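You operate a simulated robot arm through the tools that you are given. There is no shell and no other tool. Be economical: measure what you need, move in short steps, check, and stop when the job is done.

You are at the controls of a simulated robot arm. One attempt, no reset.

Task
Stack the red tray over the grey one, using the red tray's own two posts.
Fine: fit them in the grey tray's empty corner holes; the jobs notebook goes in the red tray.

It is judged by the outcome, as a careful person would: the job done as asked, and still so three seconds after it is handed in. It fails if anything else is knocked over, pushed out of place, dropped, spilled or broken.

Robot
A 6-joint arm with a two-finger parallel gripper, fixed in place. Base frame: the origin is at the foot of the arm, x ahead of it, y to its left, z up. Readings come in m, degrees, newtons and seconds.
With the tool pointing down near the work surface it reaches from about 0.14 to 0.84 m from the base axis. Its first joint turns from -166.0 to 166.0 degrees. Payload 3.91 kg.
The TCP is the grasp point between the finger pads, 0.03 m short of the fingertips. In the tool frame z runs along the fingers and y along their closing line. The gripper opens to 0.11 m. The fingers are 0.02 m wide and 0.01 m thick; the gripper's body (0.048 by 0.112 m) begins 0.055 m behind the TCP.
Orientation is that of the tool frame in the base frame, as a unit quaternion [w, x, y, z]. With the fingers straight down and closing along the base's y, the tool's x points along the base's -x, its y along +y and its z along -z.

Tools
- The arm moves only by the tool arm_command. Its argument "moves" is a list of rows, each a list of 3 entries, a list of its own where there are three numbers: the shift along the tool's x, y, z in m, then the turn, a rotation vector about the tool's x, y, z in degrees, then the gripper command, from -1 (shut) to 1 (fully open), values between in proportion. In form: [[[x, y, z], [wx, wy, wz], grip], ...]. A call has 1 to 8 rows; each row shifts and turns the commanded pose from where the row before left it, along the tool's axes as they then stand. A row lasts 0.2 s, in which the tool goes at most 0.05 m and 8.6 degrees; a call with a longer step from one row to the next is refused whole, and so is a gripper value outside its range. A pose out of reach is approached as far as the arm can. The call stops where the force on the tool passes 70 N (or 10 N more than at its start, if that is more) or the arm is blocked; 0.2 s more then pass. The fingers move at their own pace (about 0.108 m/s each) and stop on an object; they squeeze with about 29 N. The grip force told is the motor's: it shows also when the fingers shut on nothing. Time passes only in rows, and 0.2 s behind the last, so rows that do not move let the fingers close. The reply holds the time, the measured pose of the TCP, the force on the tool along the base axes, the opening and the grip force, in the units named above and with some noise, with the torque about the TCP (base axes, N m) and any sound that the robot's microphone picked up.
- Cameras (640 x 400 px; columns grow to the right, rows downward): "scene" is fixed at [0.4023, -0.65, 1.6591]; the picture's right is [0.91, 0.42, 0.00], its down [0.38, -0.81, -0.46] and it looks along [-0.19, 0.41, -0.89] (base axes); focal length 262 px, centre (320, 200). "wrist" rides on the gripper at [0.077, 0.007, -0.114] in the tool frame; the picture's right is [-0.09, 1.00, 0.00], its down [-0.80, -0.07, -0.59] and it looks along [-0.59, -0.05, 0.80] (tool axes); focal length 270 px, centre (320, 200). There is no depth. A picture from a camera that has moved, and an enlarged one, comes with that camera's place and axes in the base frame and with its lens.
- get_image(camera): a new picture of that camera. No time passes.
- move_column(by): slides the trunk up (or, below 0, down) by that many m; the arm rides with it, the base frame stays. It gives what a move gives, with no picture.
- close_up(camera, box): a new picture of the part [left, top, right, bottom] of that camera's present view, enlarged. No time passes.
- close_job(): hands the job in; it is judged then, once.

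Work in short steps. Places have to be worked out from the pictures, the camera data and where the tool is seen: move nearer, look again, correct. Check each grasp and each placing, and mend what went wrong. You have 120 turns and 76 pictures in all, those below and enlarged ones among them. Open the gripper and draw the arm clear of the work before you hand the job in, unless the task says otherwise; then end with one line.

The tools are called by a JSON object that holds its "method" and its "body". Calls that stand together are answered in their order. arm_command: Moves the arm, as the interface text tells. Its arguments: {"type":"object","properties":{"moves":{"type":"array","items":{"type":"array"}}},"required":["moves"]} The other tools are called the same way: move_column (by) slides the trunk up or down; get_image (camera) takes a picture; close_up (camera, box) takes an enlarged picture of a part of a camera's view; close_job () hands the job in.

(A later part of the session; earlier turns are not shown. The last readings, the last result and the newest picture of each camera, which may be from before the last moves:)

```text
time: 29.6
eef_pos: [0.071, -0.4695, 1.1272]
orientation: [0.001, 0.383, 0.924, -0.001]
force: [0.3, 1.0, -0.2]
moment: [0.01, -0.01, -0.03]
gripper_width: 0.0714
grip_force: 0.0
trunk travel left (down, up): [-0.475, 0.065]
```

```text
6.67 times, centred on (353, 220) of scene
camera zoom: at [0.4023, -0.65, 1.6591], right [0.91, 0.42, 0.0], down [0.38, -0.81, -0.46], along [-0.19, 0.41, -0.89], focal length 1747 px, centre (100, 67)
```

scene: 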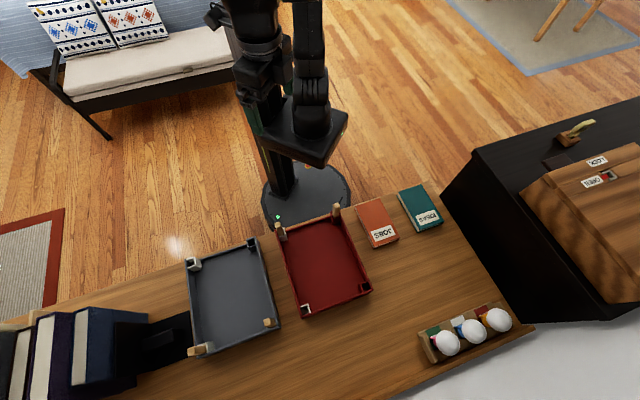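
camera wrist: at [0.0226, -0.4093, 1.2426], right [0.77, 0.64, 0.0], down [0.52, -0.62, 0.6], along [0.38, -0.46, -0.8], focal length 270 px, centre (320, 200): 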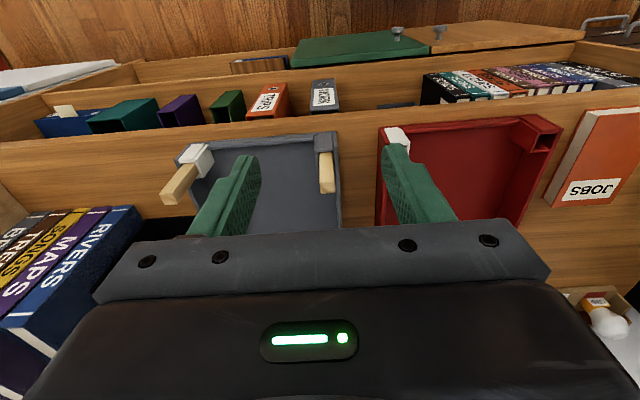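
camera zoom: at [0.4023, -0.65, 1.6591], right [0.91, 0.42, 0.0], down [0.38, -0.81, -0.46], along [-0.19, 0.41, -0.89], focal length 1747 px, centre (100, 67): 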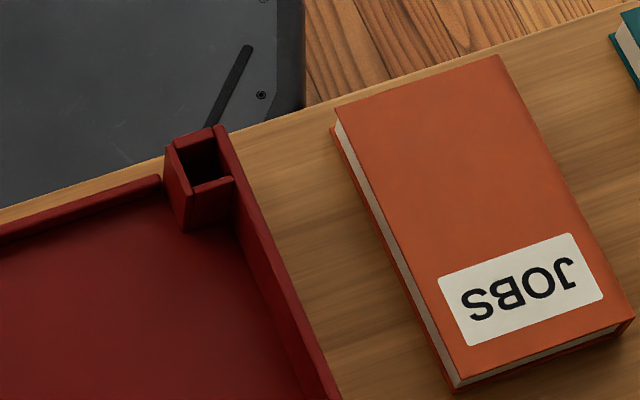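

Sockets look blind at depth, so the red tray should rest with its corners over the post tops. I'll hover above the middle of the red tray's right long wall (~(0.392,-0.415)).

{"method": "arm_command", "body": {"moves": [[[-0.0236, 0.0332, 0], [0, 0, 0], 0.0], [[-0.0236, 0.0332, 0], [0, 0, 0], 0.0], [[-0.0236, 0.0332, 0], [0, 0, 0], 0.0], [[-0.0236, 0.0332, 0], [0, 0, 0], 0.0], [[-0.0236, 0.0332, 0], [0, 0, 0], 0.0], [[-0.0236, 0.0332, 0], [0, 0, 0], 0.0], [[-0.0236, 0.0332, 0], [0, 0, 0], 0.0], [[-0.0236, 0.0332, 0], [0, 0, 0], 0.0]]}}

{"method": "arm_command", "body": {"moves": [[[0, 0, 0.045], [0, 0, 0], 0.0], [[0, 0, 0.045], [0, 0, 0], 0.0], [[0, 0, 0.035], [0, 0, 0], 0.0], [[0, 0, 0.0], [0, 0, 0], 0.0]]}}

{"method": "close_up", "body": {"camera": "wrist", "box": [200, 60, 440, 210]}}

{"method": "close_up", "body": {"camera": "scene", "box": [260, 190, 420, 290]}}

```text
time: 31.4
eef_pos: [0.3944, -0.4134, 1.1244]
orientation: [-0.001, 0.383, 0.924, 0.001]
force: [-0.2, 0.2, -0.5]
moment: [0.0, 0.01, -0.02]
gripper_width: 0.0548
grip_force: 0.0
trunk travel left (down, up): [-0.475, 0.065]
```

```text
time: 32.4
eef_pos: [0.3938, -0.4131, 1.0031]
orientation: [0.0, 0.383, 0.924, 0.0]
force: [0.2, 0.6, 0.5]
moment: [-0.01, 0.01, 0.02]
gripper_width: 0.0549
grip_force: 0.0
trunk travel left (down, up): [-0.475, 0.065]
```

```text
2.67 times, centred on (320, 135) of wrist
camera zoom: at [0.3444, -0.3538, 1.1185], right [0.77, 0.64, 0.0], down [0.52, -0.62, 0.59], along [0.38, -0.46, -0.8], focal length 721 px, centre (320, 373)
```

zoom: 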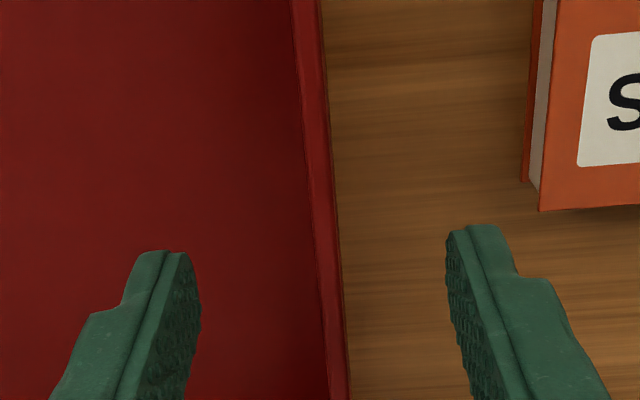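

```text
4.00 times, centred on (340, 240) of scene
camera zoom: at [0.4023, -0.65, 1.6591], right [0.91, 0.42, 0.0], down [0.38, -0.81, -0.46], along [-0.19, 0.41, -0.89], focal length 1048 px, centre (240, 40)
```

zoom: 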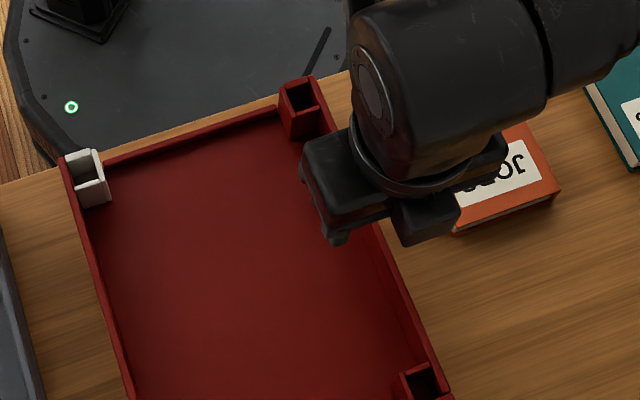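

Wall is ~1.4 mm left of tool centre. Shift and go down toward the tray floor with the wall between the fingers.

{"method": "arm_command", "body": {"moves": [[[0, -0.0014, 0.02], [0, 0, 0], 0.0], [[0, 0, 0.02], [0, 0, 0], 0.0], [[0, 0, 0.01], [0, 0, 0], 0.0], [[0, 0, 0.006], [0, 0, 0], 0.0], [[0, 0, 0], [0, 0, 0], 0.0]]}}

{"method": "close_up", "body": {"camera": "wrist", "box": [200, 60, 440, 210]}}

```text
time: 33.6
eef_pos: [0.393, -0.4136, 0.9447]
orientation: [0.0, 0.382, 0.924, 0.0]
force: [0.0, -0.8, 0.3]
moment: [0.02, 0.01, -0.04]
gripper_width: 0.0549
grip_force: 0.1
trunk travel left (down, up): [-0.475, 0.065]
```

```text
2.67 times, centred on (320, 135) of wrist
camera zoom: at [0.3438, -0.3552, 1.0615], right [0.77, 0.64, 0.0], down [0.52, -0.62, 0.59], along [0.38, -0.46, -0.8], focal length 721 px, centre (320, 373)
```

zoom: 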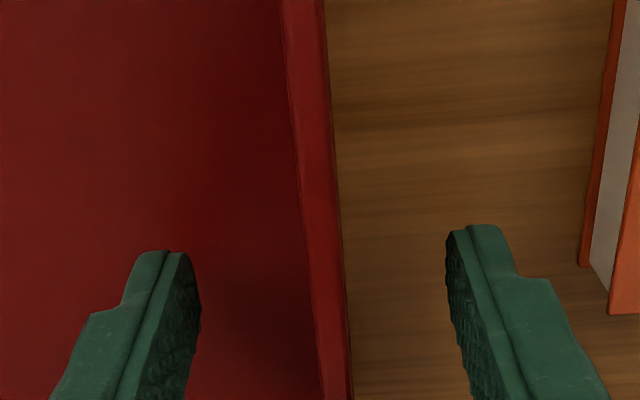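

No contact yet; go 4 mm lower and +1 mm sideways, then check force.

{"method": "arm_command", "body": {"moves": [[[0, 0.001, 0.002], [0, 0, 0], 0.0], [[0, 0, 0.002], [0, 0, 0], 0.0], [[0, 0, 0], [0, 0, 0], 0.0]]}}

```text
time: 34.4
eef_pos: [0.3915, -0.4124, 0.9413]
orientation: [0.001, 0.383, 0.924, 0.0]
force: [0.0, 0.2, 0.6]
moment: [0.02, -0.03, 0.03]
gripper_width: 0.0548
grip_force: 0.0
trunk travel left (down, up): [-0.475, 0.065]
```

Still free. Close on the wall.

{"method": "arm_command", "body": {"moves": [[[0, 0, 0], [0, 0, 0], -0.5], [[0, 0, 0], [0, 0, 0], -0.85], [[0, 0, 0], [0, 0, 0], -1], [[0, 0, 0], [0, 0, 0], -1], [[0, 0, 0], [0, 0, 0], -1]]}}

{"method": "close_up", "body": {"camera": "scene", "box": [260, 190, 420, 290]}}

```text
time: 35.6
eef_pos: [0.3946, -0.4128, 0.9418]
orientation: [0.0, 0.382, 0.924, 0.0]
force: [0.4, -0.3, -0.9]
moment: [-0.19, -0.14, 0.0]
gripper_width: 0.0058
grip_force: 28.9
trunk travel left (down, up): [-0.475, 0.065]
```

```text
4.00 times, centred on (340, 240) of scene
camera zoom: at [0.4023, -0.65, 1.6591], right [0.91, 0.42, 0.0], down [0.38, -0.81, -0.46], along [-0.19, 0.41, -0.89], focal length 1048 px, centre (240, 40)
```

zoom: 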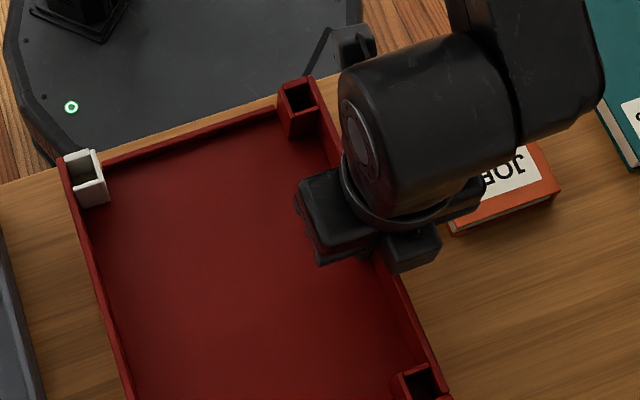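

Wall gripped (5.8 mm thick). Lift 20 mm slowly and look at any sag.

{"method": "arm_command", "body": {"moves": [[[0, 0, -0.004], [0, 0, 0], -1], [[0, 0, -0.006], [0, 0, 0], -1], [[0, 0, -0.01], [0, 0, 0], -1], [[0, 0, 0], [0, 0, 0], -1]]}}

{"method": "close_up", "body": {"camera": "scene", "box": [240, 180, 432, 300]}}

{"method": "get_image", "body": {"camera": "wrist"}}

```text
time: 36.6
eef_pos: [0.3959, -0.414, 0.9598]
orientation: [0.001, 0.383, 0.924, 0.0]
force: [0.2, -0.5, -2.8]
moment: [0.18, -0.14, 0.01]
gripper_width: 0.0059
grip_force: 29.5
trunk travel left (down, up): [-0.475, 0.065]
```

```text
3.33 times, centred on (336, 240) of scene
camera zoom: at [0.4023, -0.65, 1.6591], right [0.91, 0.42, 0.0], down [0.38, -0.81, -0.46], along [-0.19, 0.41, -0.89], focal length 874 px, centre (267, 67)
```

zoom: 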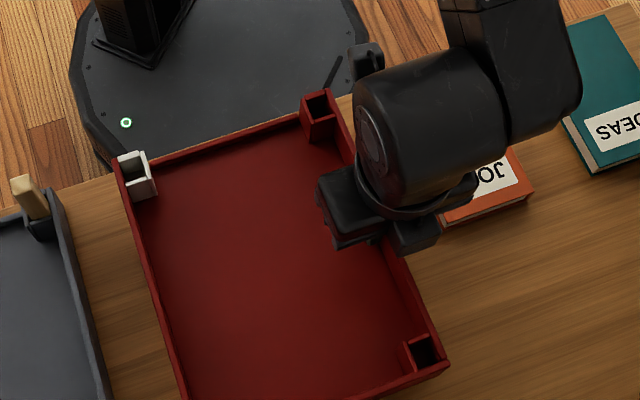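

```text
29 pictures are left
camera wrist: at [0.3464, -0.3551, 1.0766], right [0.77, 0.64, 0.0], down [0.52, -0.62, 0.59], along [0.38, -0.46, -0.8], focal length 270 px, centre (320, 200)
```

wrist: 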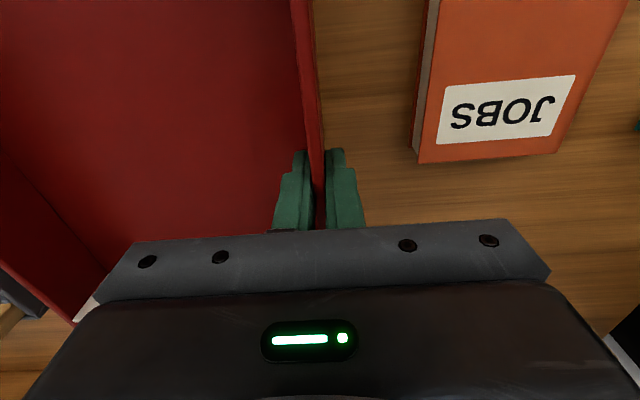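

The tray is fully lifted (~0.28 kg, moment matches its weight) and looks level. Raise it to clear the posts.

{"method": "arm_command", "body": {"moves": [[[0, 0, -0.015], [0, 0, 0], -1], [[0, 0, -0.025], [0, 0, 0], -1], [[0, 0, -0.03], [0, 0, 0], -1], [[0, 0, -0.03], [0, 0, 0], -1], [[0, 0, -0.015], [0, 0, 0], -1], [[0, 0, 0], [0, 0, 0], -1], [[0, 0, 0], [0, 0, 0], -1]]}}

{"method": "get_image", "body": {"camera": "scene"}}

```text
time: 38.2
eef_pos: [0.3951, -0.414, 1.0764]
orientation: [0.0, 0.383, 0.924, -0.001]
force: [-0.4, -0.3, -2.0]
moment: [0.17, -0.16, -0.04]
gripper_width: 0.0055
grip_force: 29.1
trunk travel left (down, up): [-0.475, 0.065]
```

```text
28 pictures are left
```

scene: 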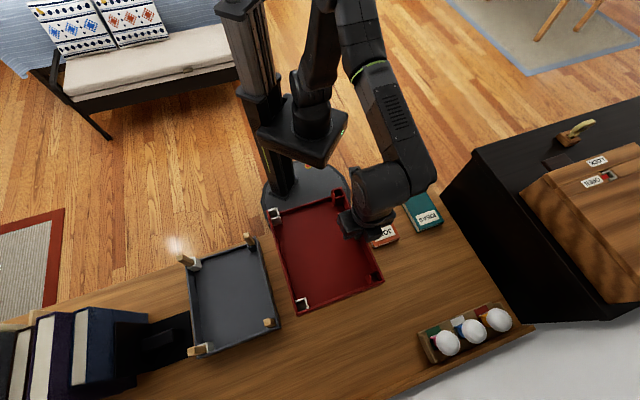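

Tray held level at height. Translate by the offset found with the posts (−0.2544 along tool y, −0.0008 along x).

{"method": "arm_command", "body": {"moves": [[[0, -0.02, 0], [0, 0, 0], -1], [[0, -0.033, 0], [0, 0, 0], -1], [[0, -0.036, 0], [0, 0, 0], -1], [[0, -0.036, 0], [0, 0, 0], -1], [[0, -0.036, 0], [0, 0, 0], -1], [[0, -0.036, 0], [0, 0, 0], -1], [[0, -0.033, 0], [0, 0, 0], -1], [[-0.0008, -0.0244, 0], [0, 0, 0], -1]]}}

{"method": "arm_command", "body": {"moves": [[[0, 0, 0], [0, 0, 0], -1], [[0, 0, 0], [0, 0, 0], -1]]}}

{"method": "close_up", "body": {"camera": "scene", "box": [140, 200, 316, 310]}}

{"method": "close_up", "body": {"camera": "scene", "box": [140, 270, 316, 380]}}

```text
time: 40.0
eef_pos: [0.2141, -0.5971, 1.0749]
orientation: [0.0, 0.383, 0.924, 0.0]
force: [-0.8, 0.7, -3.6]
moment: [0.2, -0.18, 0.05]
gripper_width: 0.0058
grip_force: 28.7
trunk travel left (down, up): [-0.475, 0.065]
```

```text
time: 40.6
eef_pos: [0.2139, -0.5948, 1.0745]
orientation: [0.0, 0.382, 0.924, 0.0]
force: [0.1, 0.0, -2.5]
moment: [0.18, -0.15, 0.01]
gripper_width: 0.0059
grip_force: 28.5
trunk travel left (down, up): [-0.475, 0.065]
```

```text
3.64 times, centred on (228, 255) of scene
camera zoom: at [0.4023, -0.65, 1.6591], right [0.91, 0.42, 0.0], down [0.38, -0.81, -0.46], along [-0.19, 0.41, -0.89], focal length 953 px, centre (654, 0)
```

zoom: 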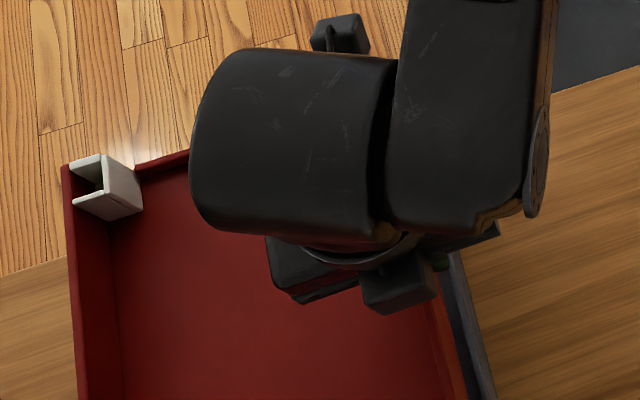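

```text
3.64 times, centred on (228, 325) of scene
camera zoom: at [0.4023, -0.65, 1.6591], right [0.91, 0.42, 0.0], down [0.38, -0.81, -0.46], along [-0.19, 0.41, -0.89], focal length 953 px, centre (654, -254)
```

zoom: 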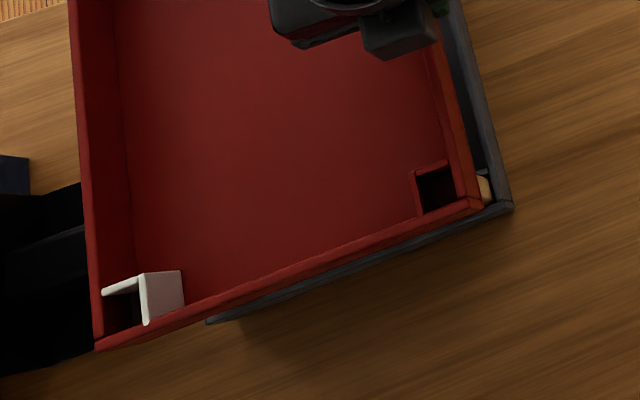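

Compare the red corner with the grey corner precisely with a high zoom at the lower-right and lower-left corners.

{"method": "close_up", "body": {"camera": "scene", "box": [242, 308, 290, 338]}}

{"method": "close_up", "body": {"camera": "scene", "box": [160, 340, 208, 370]}}

```text
13.33 times, centred on (266, 323) of scene
camera zoom: at [0.4023, -0.65, 1.6591], right [0.91, 0.42, 0.0], down [0.38, -0.81, -0.46], along [-0.19, 0.41, -0.89], focal length 3494 px, centre (1040, -1440)
```

zoom: 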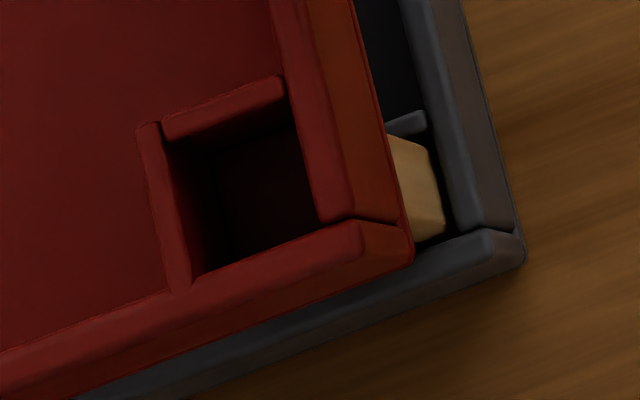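

```text
13.33 times, centred on (184, 355) of scene
camera zoom: at [0.4023, -0.65, 1.6591], right [0.91, 0.42, 0.0], down [0.38, -0.81, -0.46], along [-0.19, 0.41, -0.89], focal length 3494 px, centre (2133, -1867)
```

zoom: 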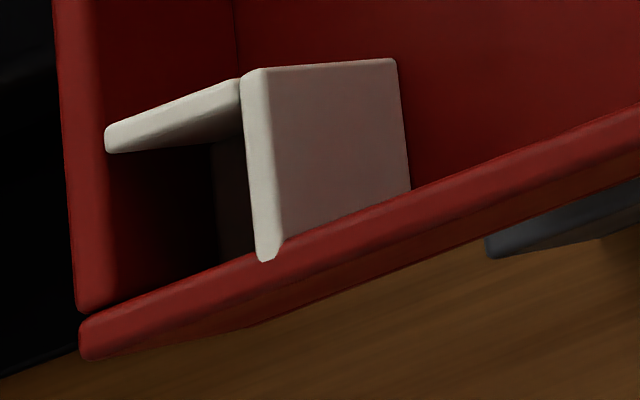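

Fore-aft seems ~1.5 mm too far. Zoom on the red upper-left socket for a second, independent measure.

{"method": "close_up", "body": {"camera": "scene", "box": [133, 229, 197, 269]}}

```text
10.00 times, centred on (165, 249) of scene
camera zoom: at [0.4023, -0.65, 1.6591], right [0.91, 0.42, 0.0], down [0.38, -0.81, -0.46], along [-0.19, 0.41, -0.89], focal length 2620 px, centre (1870, -290)
```

zoom: 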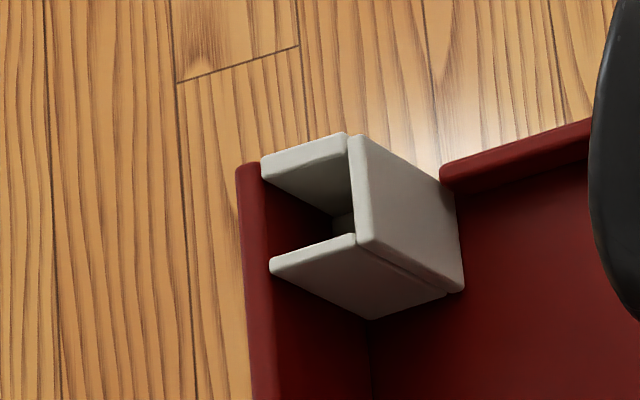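

Both corners agree: tray must go ≈1.2 mm back (tool +x) and ≈1 mm right (+y). Apply and lower to just above the post tops.

{"method": "arm_command", "body": {"moves": [[[0.0012, 0.001, 0], [0, 0, 0], -1], [[0, 0, 0.012], [0, 0, 0], -1], [[0, 0, 0.012], [0, 0, 0], -1], [[0, 0, 0], [0, 0, 0], -1]]}}

{"method": "arm_command", "body": {"moves": [[[0, 0, 0.003], [0, 0, 0], -1], [[0, 0, 0.003], [0, 0, 0], -1], [[0, 0, 0.003], [0, 0, 0], -1], [[0, 0, 0], [0, 0, 0], -1]]}}

```text
time: 41.6
eef_pos: [0.215, -0.5929, 1.052]
orientation: [0.0, 0.382, 0.924, 0.0]
force: [-0.6, -0.3, -2.3]
moment: [0.1, -0.15, -0.02]
gripper_width: 0.0059
grip_force: 29.5
trunk travel left (down, up): [-0.475, 0.065]
```

```text
time: 42.6
eef_pos: [0.2144, -0.5907, 1.0456]
orientation: [0.002, 0.383, 0.924, -0.001]
force: [-0.7, -1.8, 27.4]
moment: [-0.19, 0.18, 0.01]
gripper_width: 0.006
grip_force: 29.5
trunk travel left (down, up): [-0.475, 0.065]
```

Contact at TCP ≈1.046, i.e. tray underside right at the post tops. Back off 1.5 mm and look at the corner closely.

{"method": "arm_command", "body": {"moves": [[[0, 0, -0.004], [0, 0, 0], -1], [[0, 0, 0], [0, 0, 0], -1]]}}

{"method": "close_up", "body": {"camera": "scene", "box": [242, 308, 290, 338]}}

{"method": "close_up", "body": {"camera": "scene", "box": [133, 229, 197, 269]}}

```text
time: 43.2
eef_pos: [0.2135, -0.5916, 1.046]
orientation: [-0.001, 0.383, 0.924, 0.001]
force: [0.1, -1.0, 3.3]
moment: [-0.67, -0.3, -0.01]
gripper_width: 0.0059
grip_force: 28.8
trunk travel left (down, up): [-0.475, 0.065]
```

```text
13.33 times, centred on (266, 323) of scene
camera zoom: at [0.4023, -0.65, 1.6591], right [0.91, 0.42, 0.0], down [0.38, -0.81, -0.46], along [-0.19, 0.41, -0.89], focal length 3494 px, centre (1040, -1440)
```

zoom: 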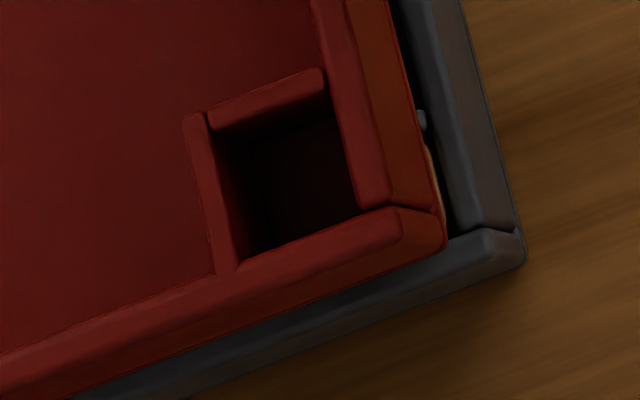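

```text
10.00 times, centred on (165, 249) of scene
camera zoom: at [0.4023, -0.65, 1.6591], right [0.91, 0.42, 0.0], down [0.38, -0.81, -0.46], along [-0.19, 0.41, -0.89], focal length 2620 px, centre (1870, -290)
```

zoom: 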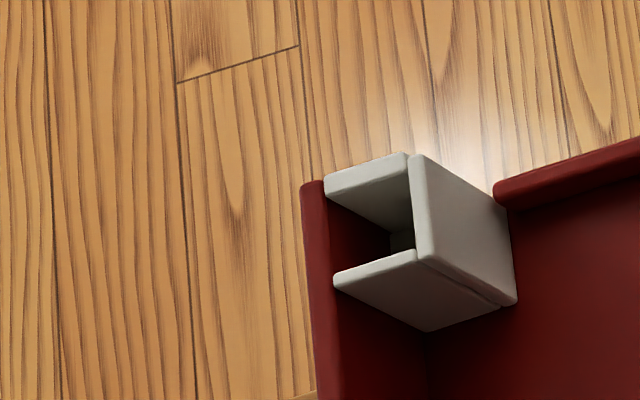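

UL corner appears ~5 mm high: the right-side posts seem to have entered while the left ones still rest on the rim of their recesses; offset residual ~+0.8 mm in y. Lift 8 mm clear, correct, and re-look.

{"method": "arm_command", "body": {"moves": [[[0, 0, -0.004], [0, 0, 0], -1], [[0, 0, -0.004], [0, 0, 0], -1], [[-0.0006, -0.0006, 0], [0, 0, 0], -1], [[0, 0, 0], [0, 0, 0], -1]]}}

{"method": "close_up", "body": {"camera": "scene", "box": [143, 229, 303, 329]}}

```text
time: 44.2
eef_pos: [0.2133, -0.5933, 1.0557]
orientation: [0.0, 0.382, 0.924, 0.001]
force: [0.0, -0.4, -2.3]
moment: [0.23, -0.2, -0.01]
gripper_width: 0.0058
grip_force: 29.4
trunk travel left (down, up): [-0.475, 0.065]
```

```text
4.00 times, centred on (223, 279) of scene
camera zoom: at [0.4023, -0.65, 1.6591], right [0.91, 0.42, 0.0], down [0.38, -0.81, -0.46], along [-0.19, 0.41, -0.89], focal length 1048 px, centre (708, -116)
```

zoom: 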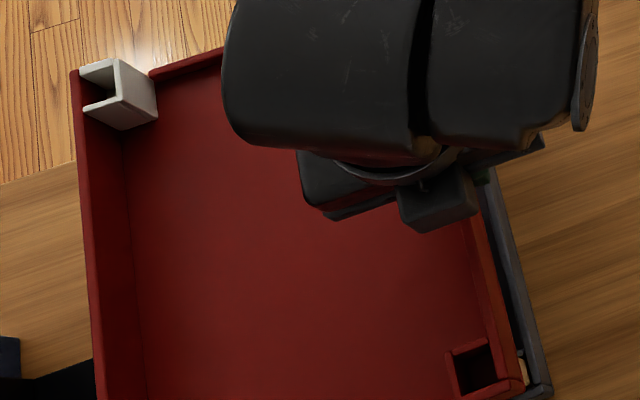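

Free again, but the tray slipped to a slight tilt (left ~4 mm high). Rotate the tool −1.2° about x to level it, then descend gently.

{"method": "arm_command", "body": {"moves": [[[0, 0, 0], [-1.2, 0, 0], -1], [[0, 0, 0], [0, 0, 0], -1]]}}

{"method": "close_up", "body": {"camera": "scene", "box": [133, 229, 197, 269]}}

{"method": "close_up", "body": {"camera": "scene", "box": [242, 308, 290, 338]}}

```text
time: 44.8
eef_pos: [0.2139, -0.5938, 1.0564]
orientation: [0.004, 0.383, 0.924, 0.009]
force: [0.0, -0.3, -1.1]
moment: [0.15, -0.14, 0.01]
gripper_width: 0.0059
grip_force: 29.2
trunk travel left (down, up): [-0.475, 0.065]
```

```text
10.00 times, centred on (165, 249) of scene
camera zoom: at [0.4023, -0.65, 1.6591], right [0.91, 0.42, 0.0], down [0.38, -0.81, -0.46], along [-0.19, 0.41, -0.89], focal length 2620 px, centre (1870, -290)
```

zoom: 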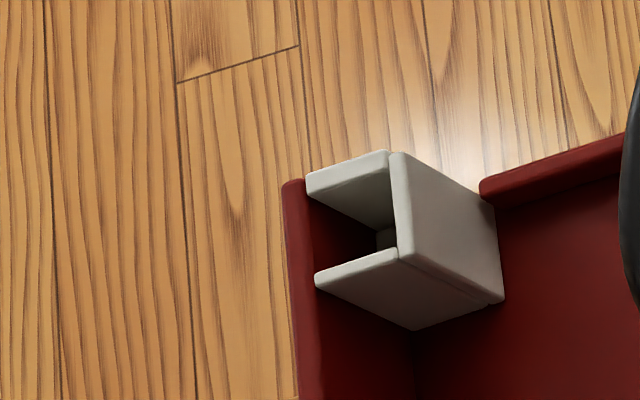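

```text
13.33 times, centred on (266, 323) of scene
camera zoom: at [0.4023, -0.65, 1.6591], right [0.91, 0.42, 0.0], down [0.38, -0.81, -0.46], along [-0.19, 0.41, -0.89], focal length 3494 px, centre (1040, -1440)
```

zoom: 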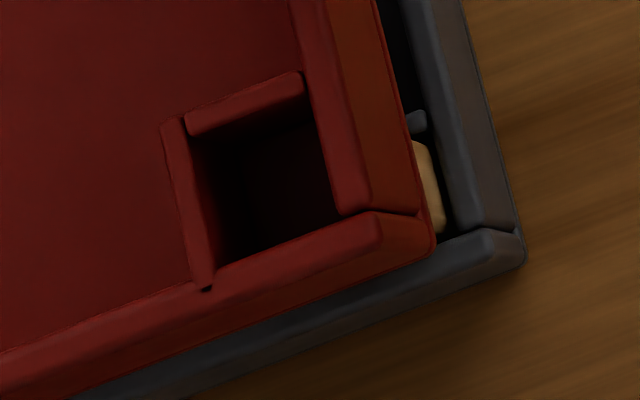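

Now level; both corners agree the tray is ~1.5 mm left of target. Shift +1.3 mm in y, −0.5 mm in x, then lower step by step.

{"method": "arm_command", "body": {"moves": [[[-0.0005, 0.0013, 0], [0, 0, 0], -1], [[0, 0, 0.003], [0, 0, 0], -1], [[0, 0, 0.003], [0, 0, 0], -1], [[0, 0, 0], [0, 0, 0], -1]]}}

{"method": "arm_command", "body": {"moves": [[[0, 0, 0.0015], [0, 0, 0], -1], [[0, 0, 0.0015], [0, 0, 0], -1], [[0, 0, 0], [0, 0, 0], -1]]}}

```text
time: 45.8
eef_pos: [0.2143, -0.5934, 1.0509]
orientation: [0.004, 0.382, 0.924, 0.01]
force: [0.2, -0.5, 0.7]
moment: [-0.16, 0.17, 0.03]
gripper_width: 0.0057
grip_force: 29.1
trunk travel left (down, up): [-0.475, 0.065]
```

```text
time: 46.6
eef_pos: [0.2153, -0.5918, 1.0465]
orientation: [0.005, 0.382, 0.924, 0.008]
force: [-0.1, -0.2, 6.8]
moment: [-0.83, 1.07, 0.07]
gripper_width: 0.006
grip_force: 28.9
trunk travel left (down, up): [-0.475, 0.065]
```

Moments show both left posts just touching (≈8 N at the left side, balanced fore-aft) while the right side has slipped lower freely, so only the left posts are off by ~1 mm. Ease the load and hunt sideways with sub-mm steps, watching the moment.

{"method": "arm_command", "body": {"moves": [[[0, 0, -0.0015], [0, 0, 0], -1], [[0, -0.0008, 0], [0, 0, 0], -1], [[0, 0, 0], [0, 0, 0], -1]]}}

{"method": "arm_command", "body": {"moves": [[[0, -0.0008, 0], [0, 0, 0], -1], [[0, 0, 0], [0, 0, 0], -1]]}}

```text
time: 47.4
eef_pos: [0.2149, -0.5921, 1.0491]
orientation: [0.004, 0.383, 0.924, 0.009]
force: [1.4, 0.2, 4.7]
moment: [-0.81, 0.72, 0.06]
gripper_width: 0.0061
grip_force: 28.9
trunk travel left (down, up): [-0.475, 0.065]
```

```text
time: 48.0
eef_pos: [0.2145, -0.5931, 1.0472]
orientation: [0.004, 0.383, 0.924, 0.01]
force: [0.9, 0.4, 4.5]
moment: [-0.83, 0.7, 0.07]
gripper_width: 0.0058
grip_force: 29.1
trunk travel left (down, up): [-0.475, 0.065]
```

Look at the lower-right corner and the right side edge to see whether those posts have really entered.

{"method": "close_up", "body": {"camera": "scene", "box": [242, 308, 290, 338]}}

{"method": "get_image", "body": {"camera": "wrist"}}

```text
13.33 times, centred on (266, 323) of scene
camera zoom: at [0.4023, -0.65, 1.6591], right [0.91, 0.42, 0.0], down [0.38, -0.81, -0.46], along [-0.19, 0.41, -0.89], focal length 3494 px, centre (1040, -1440)
```

zoom: 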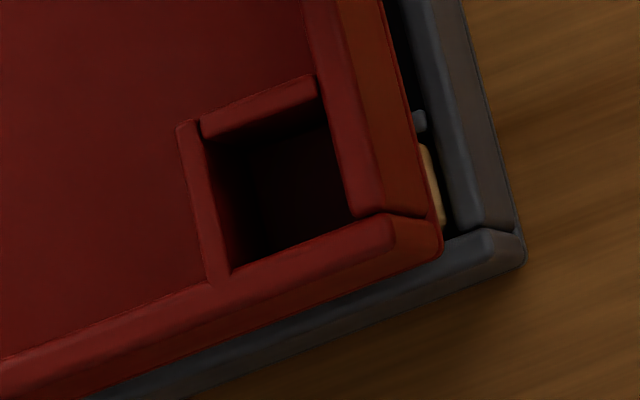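

```text
16 pictures are left
camera wrist: at [0.1637, -0.5362, 1.1636], right [0.77, 0.64, 0.02], down [0.51, -0.62, 0.59], along [0.39, -0.44, -0.8], focal length 270 px, centre (320, 200)
```

wrist: 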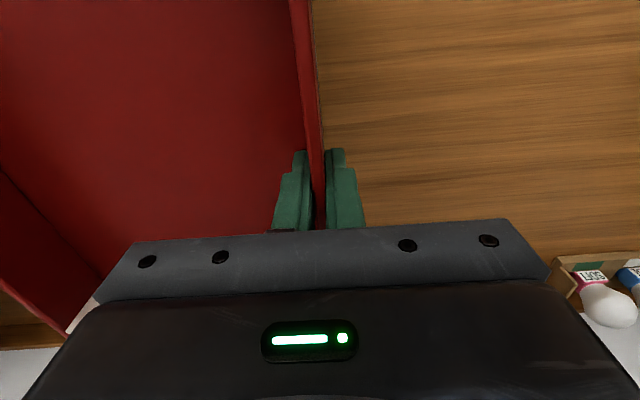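

LR corner is within ~1 mm. Check the UL corner in this loaded state for height and position.

{"method": "close_up", "body": {"camera": "scene", "box": [133, 229, 197, 269]}}

{"method": "close_up", "body": {"camera": "scene", "box": [152, 330, 216, 370]}}

```text
10.00 times, centred on (165, 249) of scene
camera zoom: at [0.4023, -0.65, 1.6591], right [0.91, 0.42, 0.0], down [0.38, -0.81, -0.46], along [-0.19, 0.41, -0.89], focal length 2620 px, centre (1870, -290)
```

zoom: 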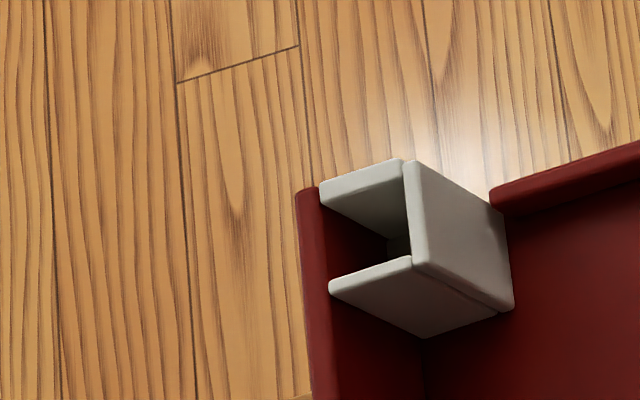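

```text
10.00 times, centred on (184, 350) of scene
camera zoom: at [0.4023, -0.65, 1.6591], right [0.91, 0.42, 0.0], down [0.38, -0.81, -0.46], along [-0.19, 0.41, -0.89], focal length 2620 px, centre (1680, -1300)
```

zoom: 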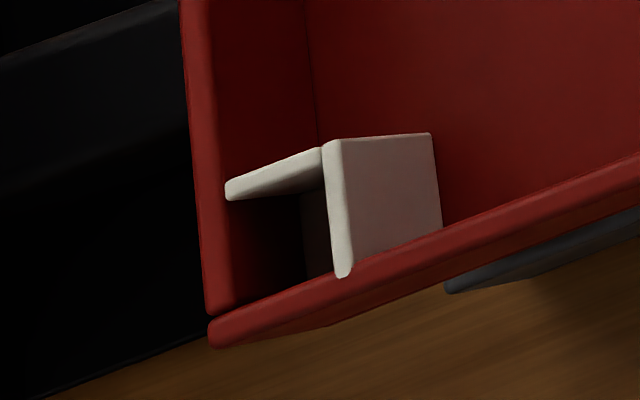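

UL is ~3.6 mm high (resting on its post) and, corrected for height, within ~0.7 mm. New plan: lift off, tilt the left side slightly low, and let the left posts engage first with only a light touch.

{"method": "arm_command", "body": {"moves": [[[0, 0, -0.004], [0, 0, 0], -1], [[0, 0, -0.004], [0, 0, 0], -1], [[0, 0, 0], [-1.1, 0, 0], -1], [[0, 0, 0], [-1.0, 0, 0], -1], [[0, 0, 0], [0, 0, 0], -1]]}}

{"method": "arm_command", "body": {"moves": [[[0, 0, 0.001], [0, 0, 0], -1], [[0, 0, 0], [0, 0, 0], -1]]}}

```text
time: 49.2
eef_pos: [0.2142, -0.5938, 1.0559]
orientation: [0.011, 0.383, 0.923, 0.027]
force: [0.0, -0.4, 2.0]
moment: [-0.36, 0.5, 0.0]
gripper_width: 0.0054
grip_force: 29.4
trunk travel left (down, up): [-0.475, 0.065]
```

```text
time: 49.8
eef_pos: [0.2146, -0.5954, 1.0554]
orientation: [0.011, 0.382, 0.924, 0.026]
force: [-0.7, -1.7, 4.0]
moment: [-0.63, 0.67, -0.03]
gripper_width: 0.0058
grip_force: 29.1
trunk travel left (down, up): [-0.475, 0.065]
```

Still touching on the left. Raise 5 mm, confirm free, then peck down.

{"method": "arm_command", "body": {"moves": [[[0, 0, -0.003], [0, 0, 0], -1], [[0, 0, -0.003], [0, 0, 0], -1], [[0, 0, 0], [0, 0, 0], -1]]}}

{"method": "close_up", "body": {"camera": "scene", "box": [133, 229, 197, 269]}}

```text
time: 50.6
eef_pos: [0.2142, -0.5939, 1.0594]
orientation: [0.012, 0.382, 0.924, 0.028]
force: [0.4, 0.1, -2.1]
moment: [0.18, -0.17, 0.0]
gripper_width: 0.0057
grip_force: 29.5
trunk travel left (down, up): [-0.475, 0.065]
```

```text
10.00 times, centred on (165, 249) of scene
camera zoom: at [0.4023, -0.65, 1.6591], right [0.91, 0.42, 0.0], down [0.38, -0.81, -0.46], along [-0.19, 0.41, -0.89], focal length 2620 px, centre (1870, -290)
```

zoom: 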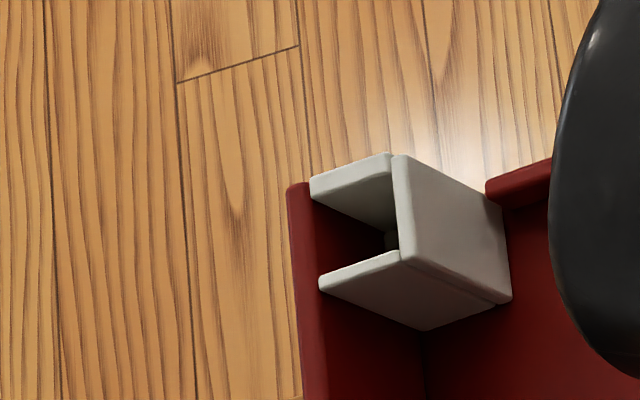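

Free again, left ~2.4 mm low, position near nominal. Peck down.

{"method": "arm_command", "body": {"moves": [[[0, -0.0001, 0.002], [0, 0, 0], -1], [[0, -0.0001, 0.0015], [0, 0, 0], -1], [[0, 0, 0], [0, 0, 0], -1]]}}

{"method": "arm_command", "body": {"moves": [[[0, -0.0001, 0.0015], [0, 0, 0], -1], [[0, 0, 0], [0, 0, 0], -1]]}}

```text
time: 51.4
eef_pos: [0.2136, -0.5946, 1.0577]
orientation: [0.01, 0.382, 0.924, 0.026]
force: [0.9, 0.6, -1.9]
moment: [0.15, -0.13, 0.01]
gripper_width: 0.0058
grip_force: 28.9
trunk travel left (down, up): [-0.475, 0.065]
```

```text
time: 52.0
eef_pos: [0.2133, -0.5927, 1.056]
orientation: [0.011, 0.383, 0.923, 0.027]
force: [-0.7, -0.7, 1.3]
moment: [-0.42, 0.44, 0.03]
gripper_width: 0.0058
grip_force: 28.8
trunk travel left (down, up): [-0.475, 0.065]
```

Light contact (≈3 N) again at the same height. Peck with a +1.2 mm y shift.

{"method": "arm_command", "body": {"moves": [[[0, 0, -0.0025], [0, 0, 0], -1], [[0, 0.0012, 0], [0, 0, 0], -1], [[0, 0, 0.0025], [0, 0, 0], -1], [[0, 0, 0], [0, 0, 0], -1]]}}

{"method": "arm_command", "body": {"moves": [[[0, 0, -0.0025], [0, 0, 0], -1], [[0, -0.0024, 0], [0, 0, 0], -1], [[0, 0, 0.0025], [0, 0, 0], -1], [[0, 0, 0], [0, 0, 0], -1]]}}

{"method": "arm_command", "body": {"moves": [[[0, 0, -0.0025], [0, 0, 0], -1], [[-0.0012, 0.0012, 0], [0, 0, 0], -1], [[0, 0, 0.0025], [0, 0, 0], -1], [[0, 0, 0], [0, 0, 0], -1]]}}

{"method": "arm_command", "body": {"moves": [[[0, 0, -0.0025], [0, 0, 0], -1], [[0.0024, 0, 0], [0, 0, 0], -1], [[0, 0, 0.0025], [0, 0, 0], -1], [[0, 0, 0], [0, 0, 0], -1]]}}

```text
time: 53.0
eef_pos: [0.2143, -0.5939, 1.0567]
orientation: [0.011, 0.383, 0.923, 0.027]
force: [-0.4, -0.8, 1.8]
moment: [-0.49, 0.43, -0.03]
gripper_width: 0.006
grip_force: 28.8
trunk travel left (down, up): [-0.475, 0.065]
```

```text
time: 54.0
eef_pos: [0.2127, -0.5962, 1.0555]
orientation: [0.011, 0.382, 0.924, 0.027]
force: [0.7, -0.8, 2.4]
moment: [-0.42, 0.5, -0.02]
gripper_width: 0.0057
grip_force: 29.2
trunk travel left (down, up): [-0.475, 0.065]
```

```text
time: 55.0
eef_pos: [0.2145, -0.5952, 1.0563]
orientation: [0.011, 0.383, 0.923, 0.026]
force: [-0.4, -1.6, 1.4]
moment: [-0.42, 0.49, 0.05]
gripper_width: 0.0059
grip_force: 29.3
trunk travel left (down, up): [-0.475, 0.065]
```

```text
time: 56.0
eef_pos: [0.2123, -0.5928, 1.0562]
orientation: [0.011, 0.382, 0.924, 0.027]
force: [0.3, -0.9, 1.8]
moment: [-0.57, 0.2, 0.02]
gripper_width: 0.0056
grip_force: 29.1
trunk travel left (down, up): [-0.475, 0.065]
```

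Contact height is identical at all five positions, so the underside is evidently flat there and simply rests on the post tops (z≈1.010); the earlier press slid/tilted the tray in my grip. So: raise, level it again (+2.1°), recentre, and verify.

{"method": "arm_command", "body": {"moves": [[[0, 0, -0.003], [0, 0, 0], -1], [[-0.0012, 0.001, 0], [0, 0, 0], -1], [[0, 0, 0], [1.1, 0, 0], -1], [[0, 0, 0], [1.0, 0, 0], -1], [[0, 0, 0], [0, 0, 0], -1]]}}

{"method": "close_up", "body": {"camera": "scene", "box": [133, 229, 197, 269]}}

{"method": "close_up", "body": {"camera": "scene", "box": [242, 308, 290, 338]}}

```text
time: 57.2
eef_pos: [0.214, -0.5938, 1.0589]
orientation: [0.004, 0.383, 0.924, 0.01]
force: [0.5, -0.2, -3.6]
moment: [0.17, -0.16, -0.02]
gripper_width: 0.006
grip_force: 28.4
trunk travel left (down, up): [-0.475, 0.065]
```

```text
10.00 times, centred on (165, 249) of scene
camera zoom: at [0.4023, -0.65, 1.6591], right [0.91, 0.42, 0.0], down [0.38, -0.81, -0.46], along [-0.19, 0.41, -0.89], focal length 2620 px, centre (1870, -290)
```

zoom: 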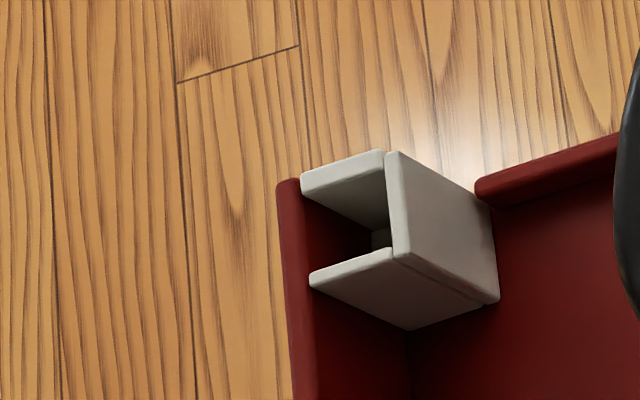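

```text
13.33 times, centred on (266, 323) of scene
camera zoom: at [0.4023, -0.65, 1.6591], right [0.91, 0.42, 0.0], down [0.38, -0.81, -0.46], along [-0.19, 0.41, -0.89], focal length 3494 px, centre (1040, -1440)
```

zoom: 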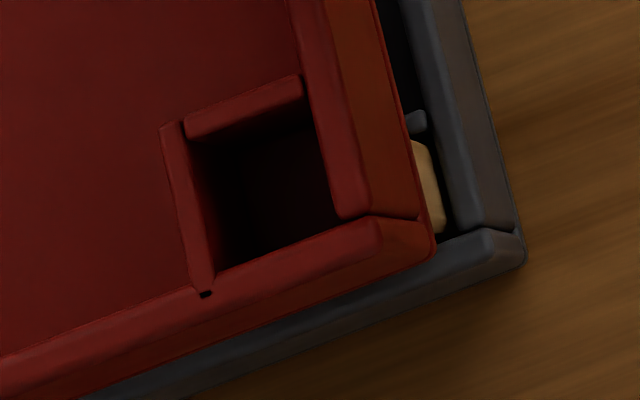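

Tray now nearly level and within ~1 mm (needs +0.9 mm in both tool x and y, +0.5° tilt). Correct and lower to contact.

{"method": "arm_command", "body": {"moves": [[[0.0009, 0.0009, 0], [0.5, 0, 0], -1], [[0, 0, 0.003], [0, 0, 0], -1], [[0, 0, 0.003], [0, 0, 0], -1], [[0, 0, 0], [0, 0, 0], -1]]}}

{"method": "arm_command", "body": {"moves": [[[0, 0, 0.0015], [0, 0, 0], -1], [[0, 0, 0], [0, 0, 0], -1]]}}

{"method": "arm_command", "body": {"moves": [[[0, 0, 0.0015], [0, 0, 0], -1], [[0, 0, 0], [0, 0, 0], -1]]}}

```text
time: 58.2
eef_pos: [0.2138, -0.5923, 1.0523]
orientation: [0.001, 0.383, 0.924, 0.006]
force: [0.2, 0.3, -2.7]
moment: [0.17, -0.13, -0.02]
gripper_width: 0.006
grip_force: 28.6
trunk travel left (down, up): [-0.475, 0.065]
```

```text
time: 58.8
eef_pos: [0.2146, -0.5919, 1.0516]
orientation: [0.003, 0.382, 0.924, 0.006]
force: [1.1, 0.4, -3.3]
moment: [0.17, -0.15, 0.03]
gripper_width: 0.0059
grip_force: 28.6
trunk travel left (down, up): [-0.475, 0.065]
```

```text
time: 59.4
eef_pos: [0.2141, -0.5926, 1.051]
orientation: [0.003, 0.382, 0.924, 0.005]
force: [0.4, 0.0, -2.8]
moment: [0.2, -0.22, 0.01]
gripper_width: 0.0057
grip_force: 29.0
trunk travel left (down, up): [-0.475, 0.065]
```

{"method": "arm_command", "body": {"moves": [[[0, 0, 0.0015], [0, 0, 0], -1], [[0, 0, 0], [0, 0, 0], -1]]}}

{"method": "arm_command", "body": {"moves": [[[0, 0, 0.001], [0, 0, 0], -1], [[0, 0, 0], [0, 0, 0], -1]]}}

```text
time: 60.0
eef_pos: [0.2152, -0.5934, 1.0495]
orientation: [0.002, 0.383, 0.924, 0.005]
force: [-1.1, 0.2, -0.9]
moment: [-0.08, 0.09, -0.02]
gripper_width: 0.0057
grip_force: 29.2
trunk travel left (down, up): [-0.475, 0.065]
```

```text
time: 60.6
eef_pos: [0.2154, -0.592, 1.0478]
orientation: [0.002, 0.383, 0.924, 0.006]
force: [-0.6, 0.0, 2.4]
moment: [-0.34, 0.36, 0.01]
gripper_width: 0.0057
grip_force: 29.4
trunk travel left (down, up): [-0.475, 0.065]
```

Left posts now carry ~3 N. Tilt +0.4° and lower further until the right side also takes load.

{"method": "arm_command", "body": {"moves": [[[0, 0, 0.001], [0.4, 0, 0], -1], [[0, 0, 0], [0, 0, 0], -1]]}}

{"method": "arm_command", "body": {"moves": [[[0, 0, 0.001], [0.3, 0, 0], -1], [[0, 0, 0], [0, 0, 0], -1]]}}

```text
time: 61.2
eef_pos: [0.2156, -0.5914, 1.0462]
orientation: [0.001, 0.383, 0.924, 0.003]
force: [-0.6, 1.6, 0.8]
moment: [-0.38, 0.12, 0.03]
gripper_width: 0.006
grip_force: 28.8
trunk travel left (down, up): [-0.475, 0.065]
```

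```text
time: 61.8
eef_pos: [0.2145, -0.5907, 1.0458]
orientation: [0.0, 0.382, 0.924, 0.0]
force: [0.5, -0.4, 3.3]
moment: [-0.04, 0.06, 0.0]
gripper_width: 0.006
grip_force: 28.7
trunk travel left (down, up): [-0.475, 0.065]
```

Load is now shared on both sides with the tool level. Release gently.

{"method": "arm_command", "body": {"moves": [[[0, 0, 0], [0, 0, 0], -0.85], [[0, 0, 0], [0, 0, 0], -0.7], [[0, 0, 0], [0, 0, 0], -0.6], [[0, 0, 0], [0, 0, 0], -0.6]]}}

{"method": "close_up", "body": {"camera": "scene", "box": [133, 229, 309, 339]}}

```text
time: 62.8
eef_pos: [0.2153, -0.5913, 1.0459]
orientation: [0.001, 0.383, 0.924, -0.001]
force: [1.9, 0.2, 9.0]
moment: [-0.06, 0.07, 0.03]
gripper_width: 0.021
grip_force: 0.0
trunk travel left (down, up): [-0.475, 0.065]
```

```text
3.64 times, centred on (221, 284) of scene
camera zoom: at [0.4023, -0.65, 1.6591], right [0.91, 0.42, 0.0], down [0.38, -0.81, -0.46], along [-0.19, 0.41, -0.89], focal length 953 px, centre (680, -106)
```

zoom: 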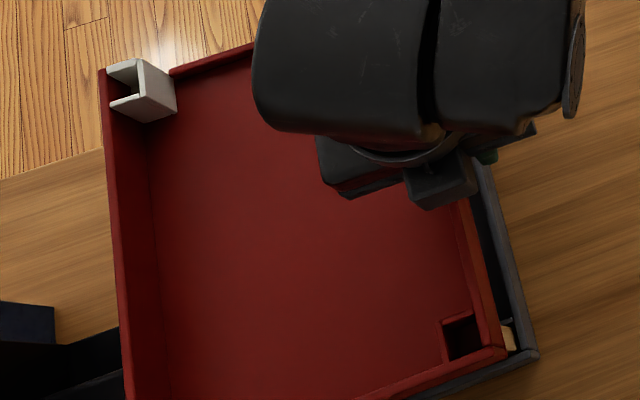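

The inner fingertip merely presses the tray floor (9 N). Rise straight up and check the tray stays.

{"method": "arm_command", "body": {"moves": [[[0, 0, -0.003], [0, 0, 0], -0.6], [[0, 0, -0.01], [0, 0, 0], -0.6], [[0, 0, -0.03], [0, 0, 0], -0.6], [[0, 0, -0.04], [0, 0, 0], -0.6], [[0, 0, -0.04], [0, 0, 0], -0.6], [[0, 0.04, 0], [0, 0, 0], 0], [[0, 0.045, 0], [0, 0, 0], 0], [[0, 0.045, 0], [0, 0, 0], 0.5]]}}

{"method": "close_up", "body": {"camera": "scene", "box": [133, 219, 309, 369]}}

```text
time: 64.6
eef_pos: [0.3078, -0.4994, 1.1687]
orientation: [0.0, 0.382, 0.924, 0.0]
force: [-0.5, 0.3, -0.1]
moment: [0.01, -0.01, 0.01]
gripper_width: 0.0824
grip_force: 0.1
trunk travel left (down, up): [-0.475, 0.065]
```

```text
2.67 times, centred on (221, 294) of scene
camera zoom: at [0.4023, -0.65, 1.6591], right [0.91, 0.42, 0.0], down [0.38, -0.81, -0.46], along [-0.19, 0.41, -0.89], focal length 699 px, centre (584, -51)
```

zoom: 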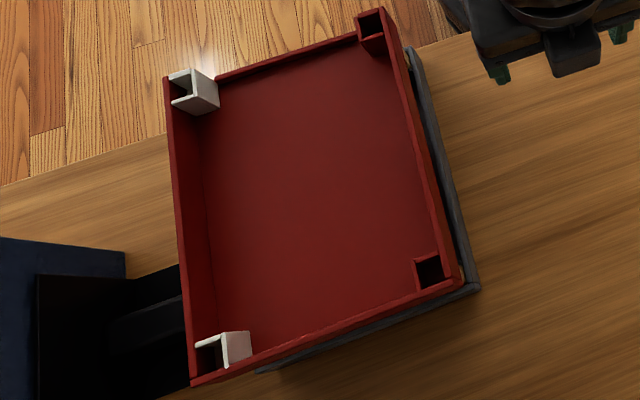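

The tray stays put on all four posts. Verify precise position/level with the two corner zooms.

{"method": "close_up", "body": {"camera": "scene", "box": [133, 229, 197, 269]}}

{"method": "close_up", "body": {"camera": "scene", "box": [226, 205, 290, 245]}}

```text
10.00 times, centred on (165, 249) of scene
camera zoom: at [0.4023, -0.65, 1.6591], right [0.91, 0.42, 0.0], down [0.38, -0.81, -0.46], along [-0.19, 0.41, -0.89], focal length 2620 px, centre (1870, -290)
```

zoom: 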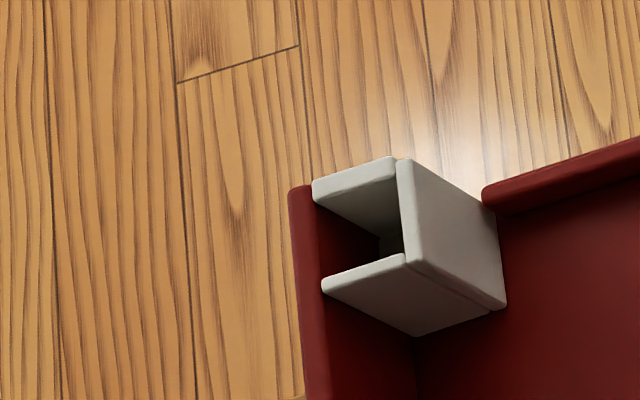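

```text
10.00 times, centred on (258, 225) of scene
camera zoom: at [0.4023, -0.65, 1.6591], right [0.91, 0.42, 0.0], down [0.38, -0.81, -0.46], along [-0.19, 0.41, -0.89], focal length 2620 px, centre (940, -50)
```

zoom: 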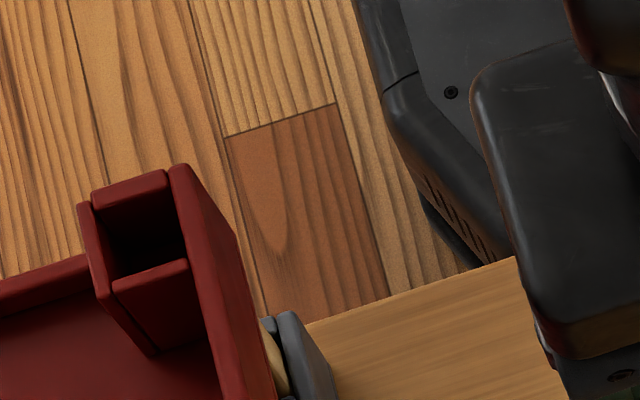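

Both corners give the same height (raised ≈0.114), so it's level and aligned. For certainty about how it sits on the post tops, I'll take a low side view with the wrist camera from the robot side.

{"method": "arm_command", "body": {"moves": [[[0.0348, -0.0288, 0], [0, 0, 0], 1], [[0.0348, -0.0288, 0], [0, 0, 0], 1], [[0.0348, -0.0288, 0], [0, 0, 0], 1], [[0.0348, -0.0288, 0], [0, 0, 0], 1], [[0.0348, -0.0288, 0], [0, 0, 0], 1], [[0.0348, -0.0288, 0], [0, 0, 0], 1], [[0.0348, -0.0288, 0], [0, 0, 0], 1], [[0.0348, -0.0288, 0], [0, 0, 0], 1]]}}

{"method": "arm_command", "body": {"moves": [[[0, 0, 0.045], [0, 0, 0], 1], [[0, 0, 0.045], [0, 0, 0], 1], [[0, 0, 0.045], [0, 0, 0], 1], [[0, 0, 0], [0, -8, 0], 1], [[0, 0, 0], [0, -8, 0], 1], [[0, 0, 0], [0, -8, 0], 1], [[0, 0, 0], [0, -8, 0], 1], [[0, 0, 0], [0, -8, 0], 1]]}}

{"method": "get_image", "body": {"camera": "wrist"}}

```text
time: 66.4
eef_pos: [-0.0542, -0.4659, 1.1673]
orientation: [0.0, 0.382, 0.924, 0.0]
force: [-0.4, -1.1, -0.5]
moment: [-0.01, -0.01, 0.02]
gripper_width: 0.1098
grip_force: 0.1
trunk travel left (down, up): [-0.475, 0.065]
```

```text
time: 68.2
eef_pos: [-0.053, -0.4669, 1.033]
orientation: [0.317, 0.36, 0.867, -0.133]
force: [0.9, -0.2, 0.1]
moment: [-0.02, 0.0, -0.03]
gripper_width: 0.1101
grip_force: 0.0
trunk travel left (down, up): [-0.475, 0.065]
```

```text
6 pictures are left
camera wrist: at [-0.1421, -0.368, 1.0727], right [0.75, 0.66, 0.06], down [0.11, -0.21, 0.97], along [0.65, -0.72, -0.23], focal length 270 px, centre (320, 200)
```

wrist: 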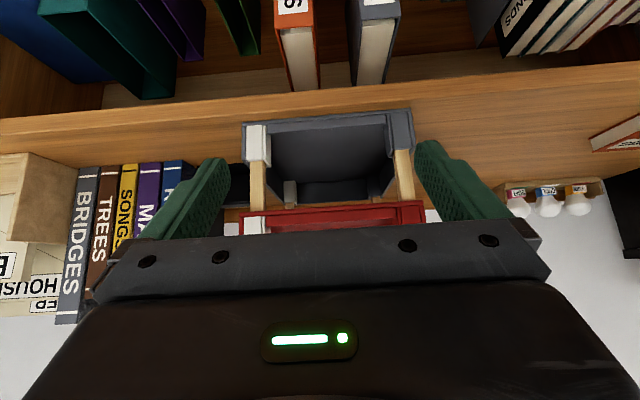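

Posts visibly span between grey and red tray; zoom in on the contact.

{"method": "close_up", "body": {"camera": "wrist", "box": [225, 100, 441, 235]}}

```text
2.96 times, centred on (333, 168) of wrist
camera zoom: at [-0.1421, -0.368, 1.0727], right [0.75, 0.66, 0.06], down [0.11, -0.21, 0.97], along [0.65, -0.72, -0.23], focal length 801 px, centre (282, 296)
```

zoom: 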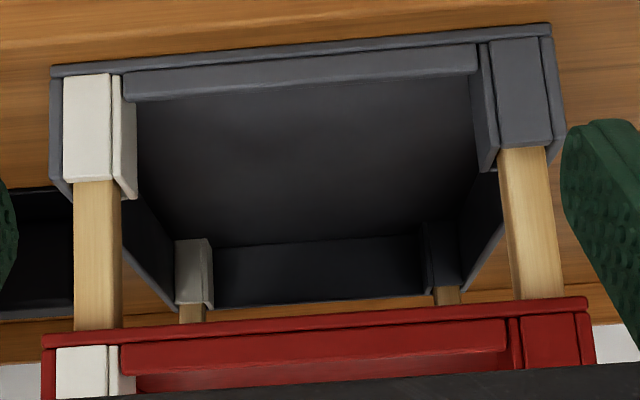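

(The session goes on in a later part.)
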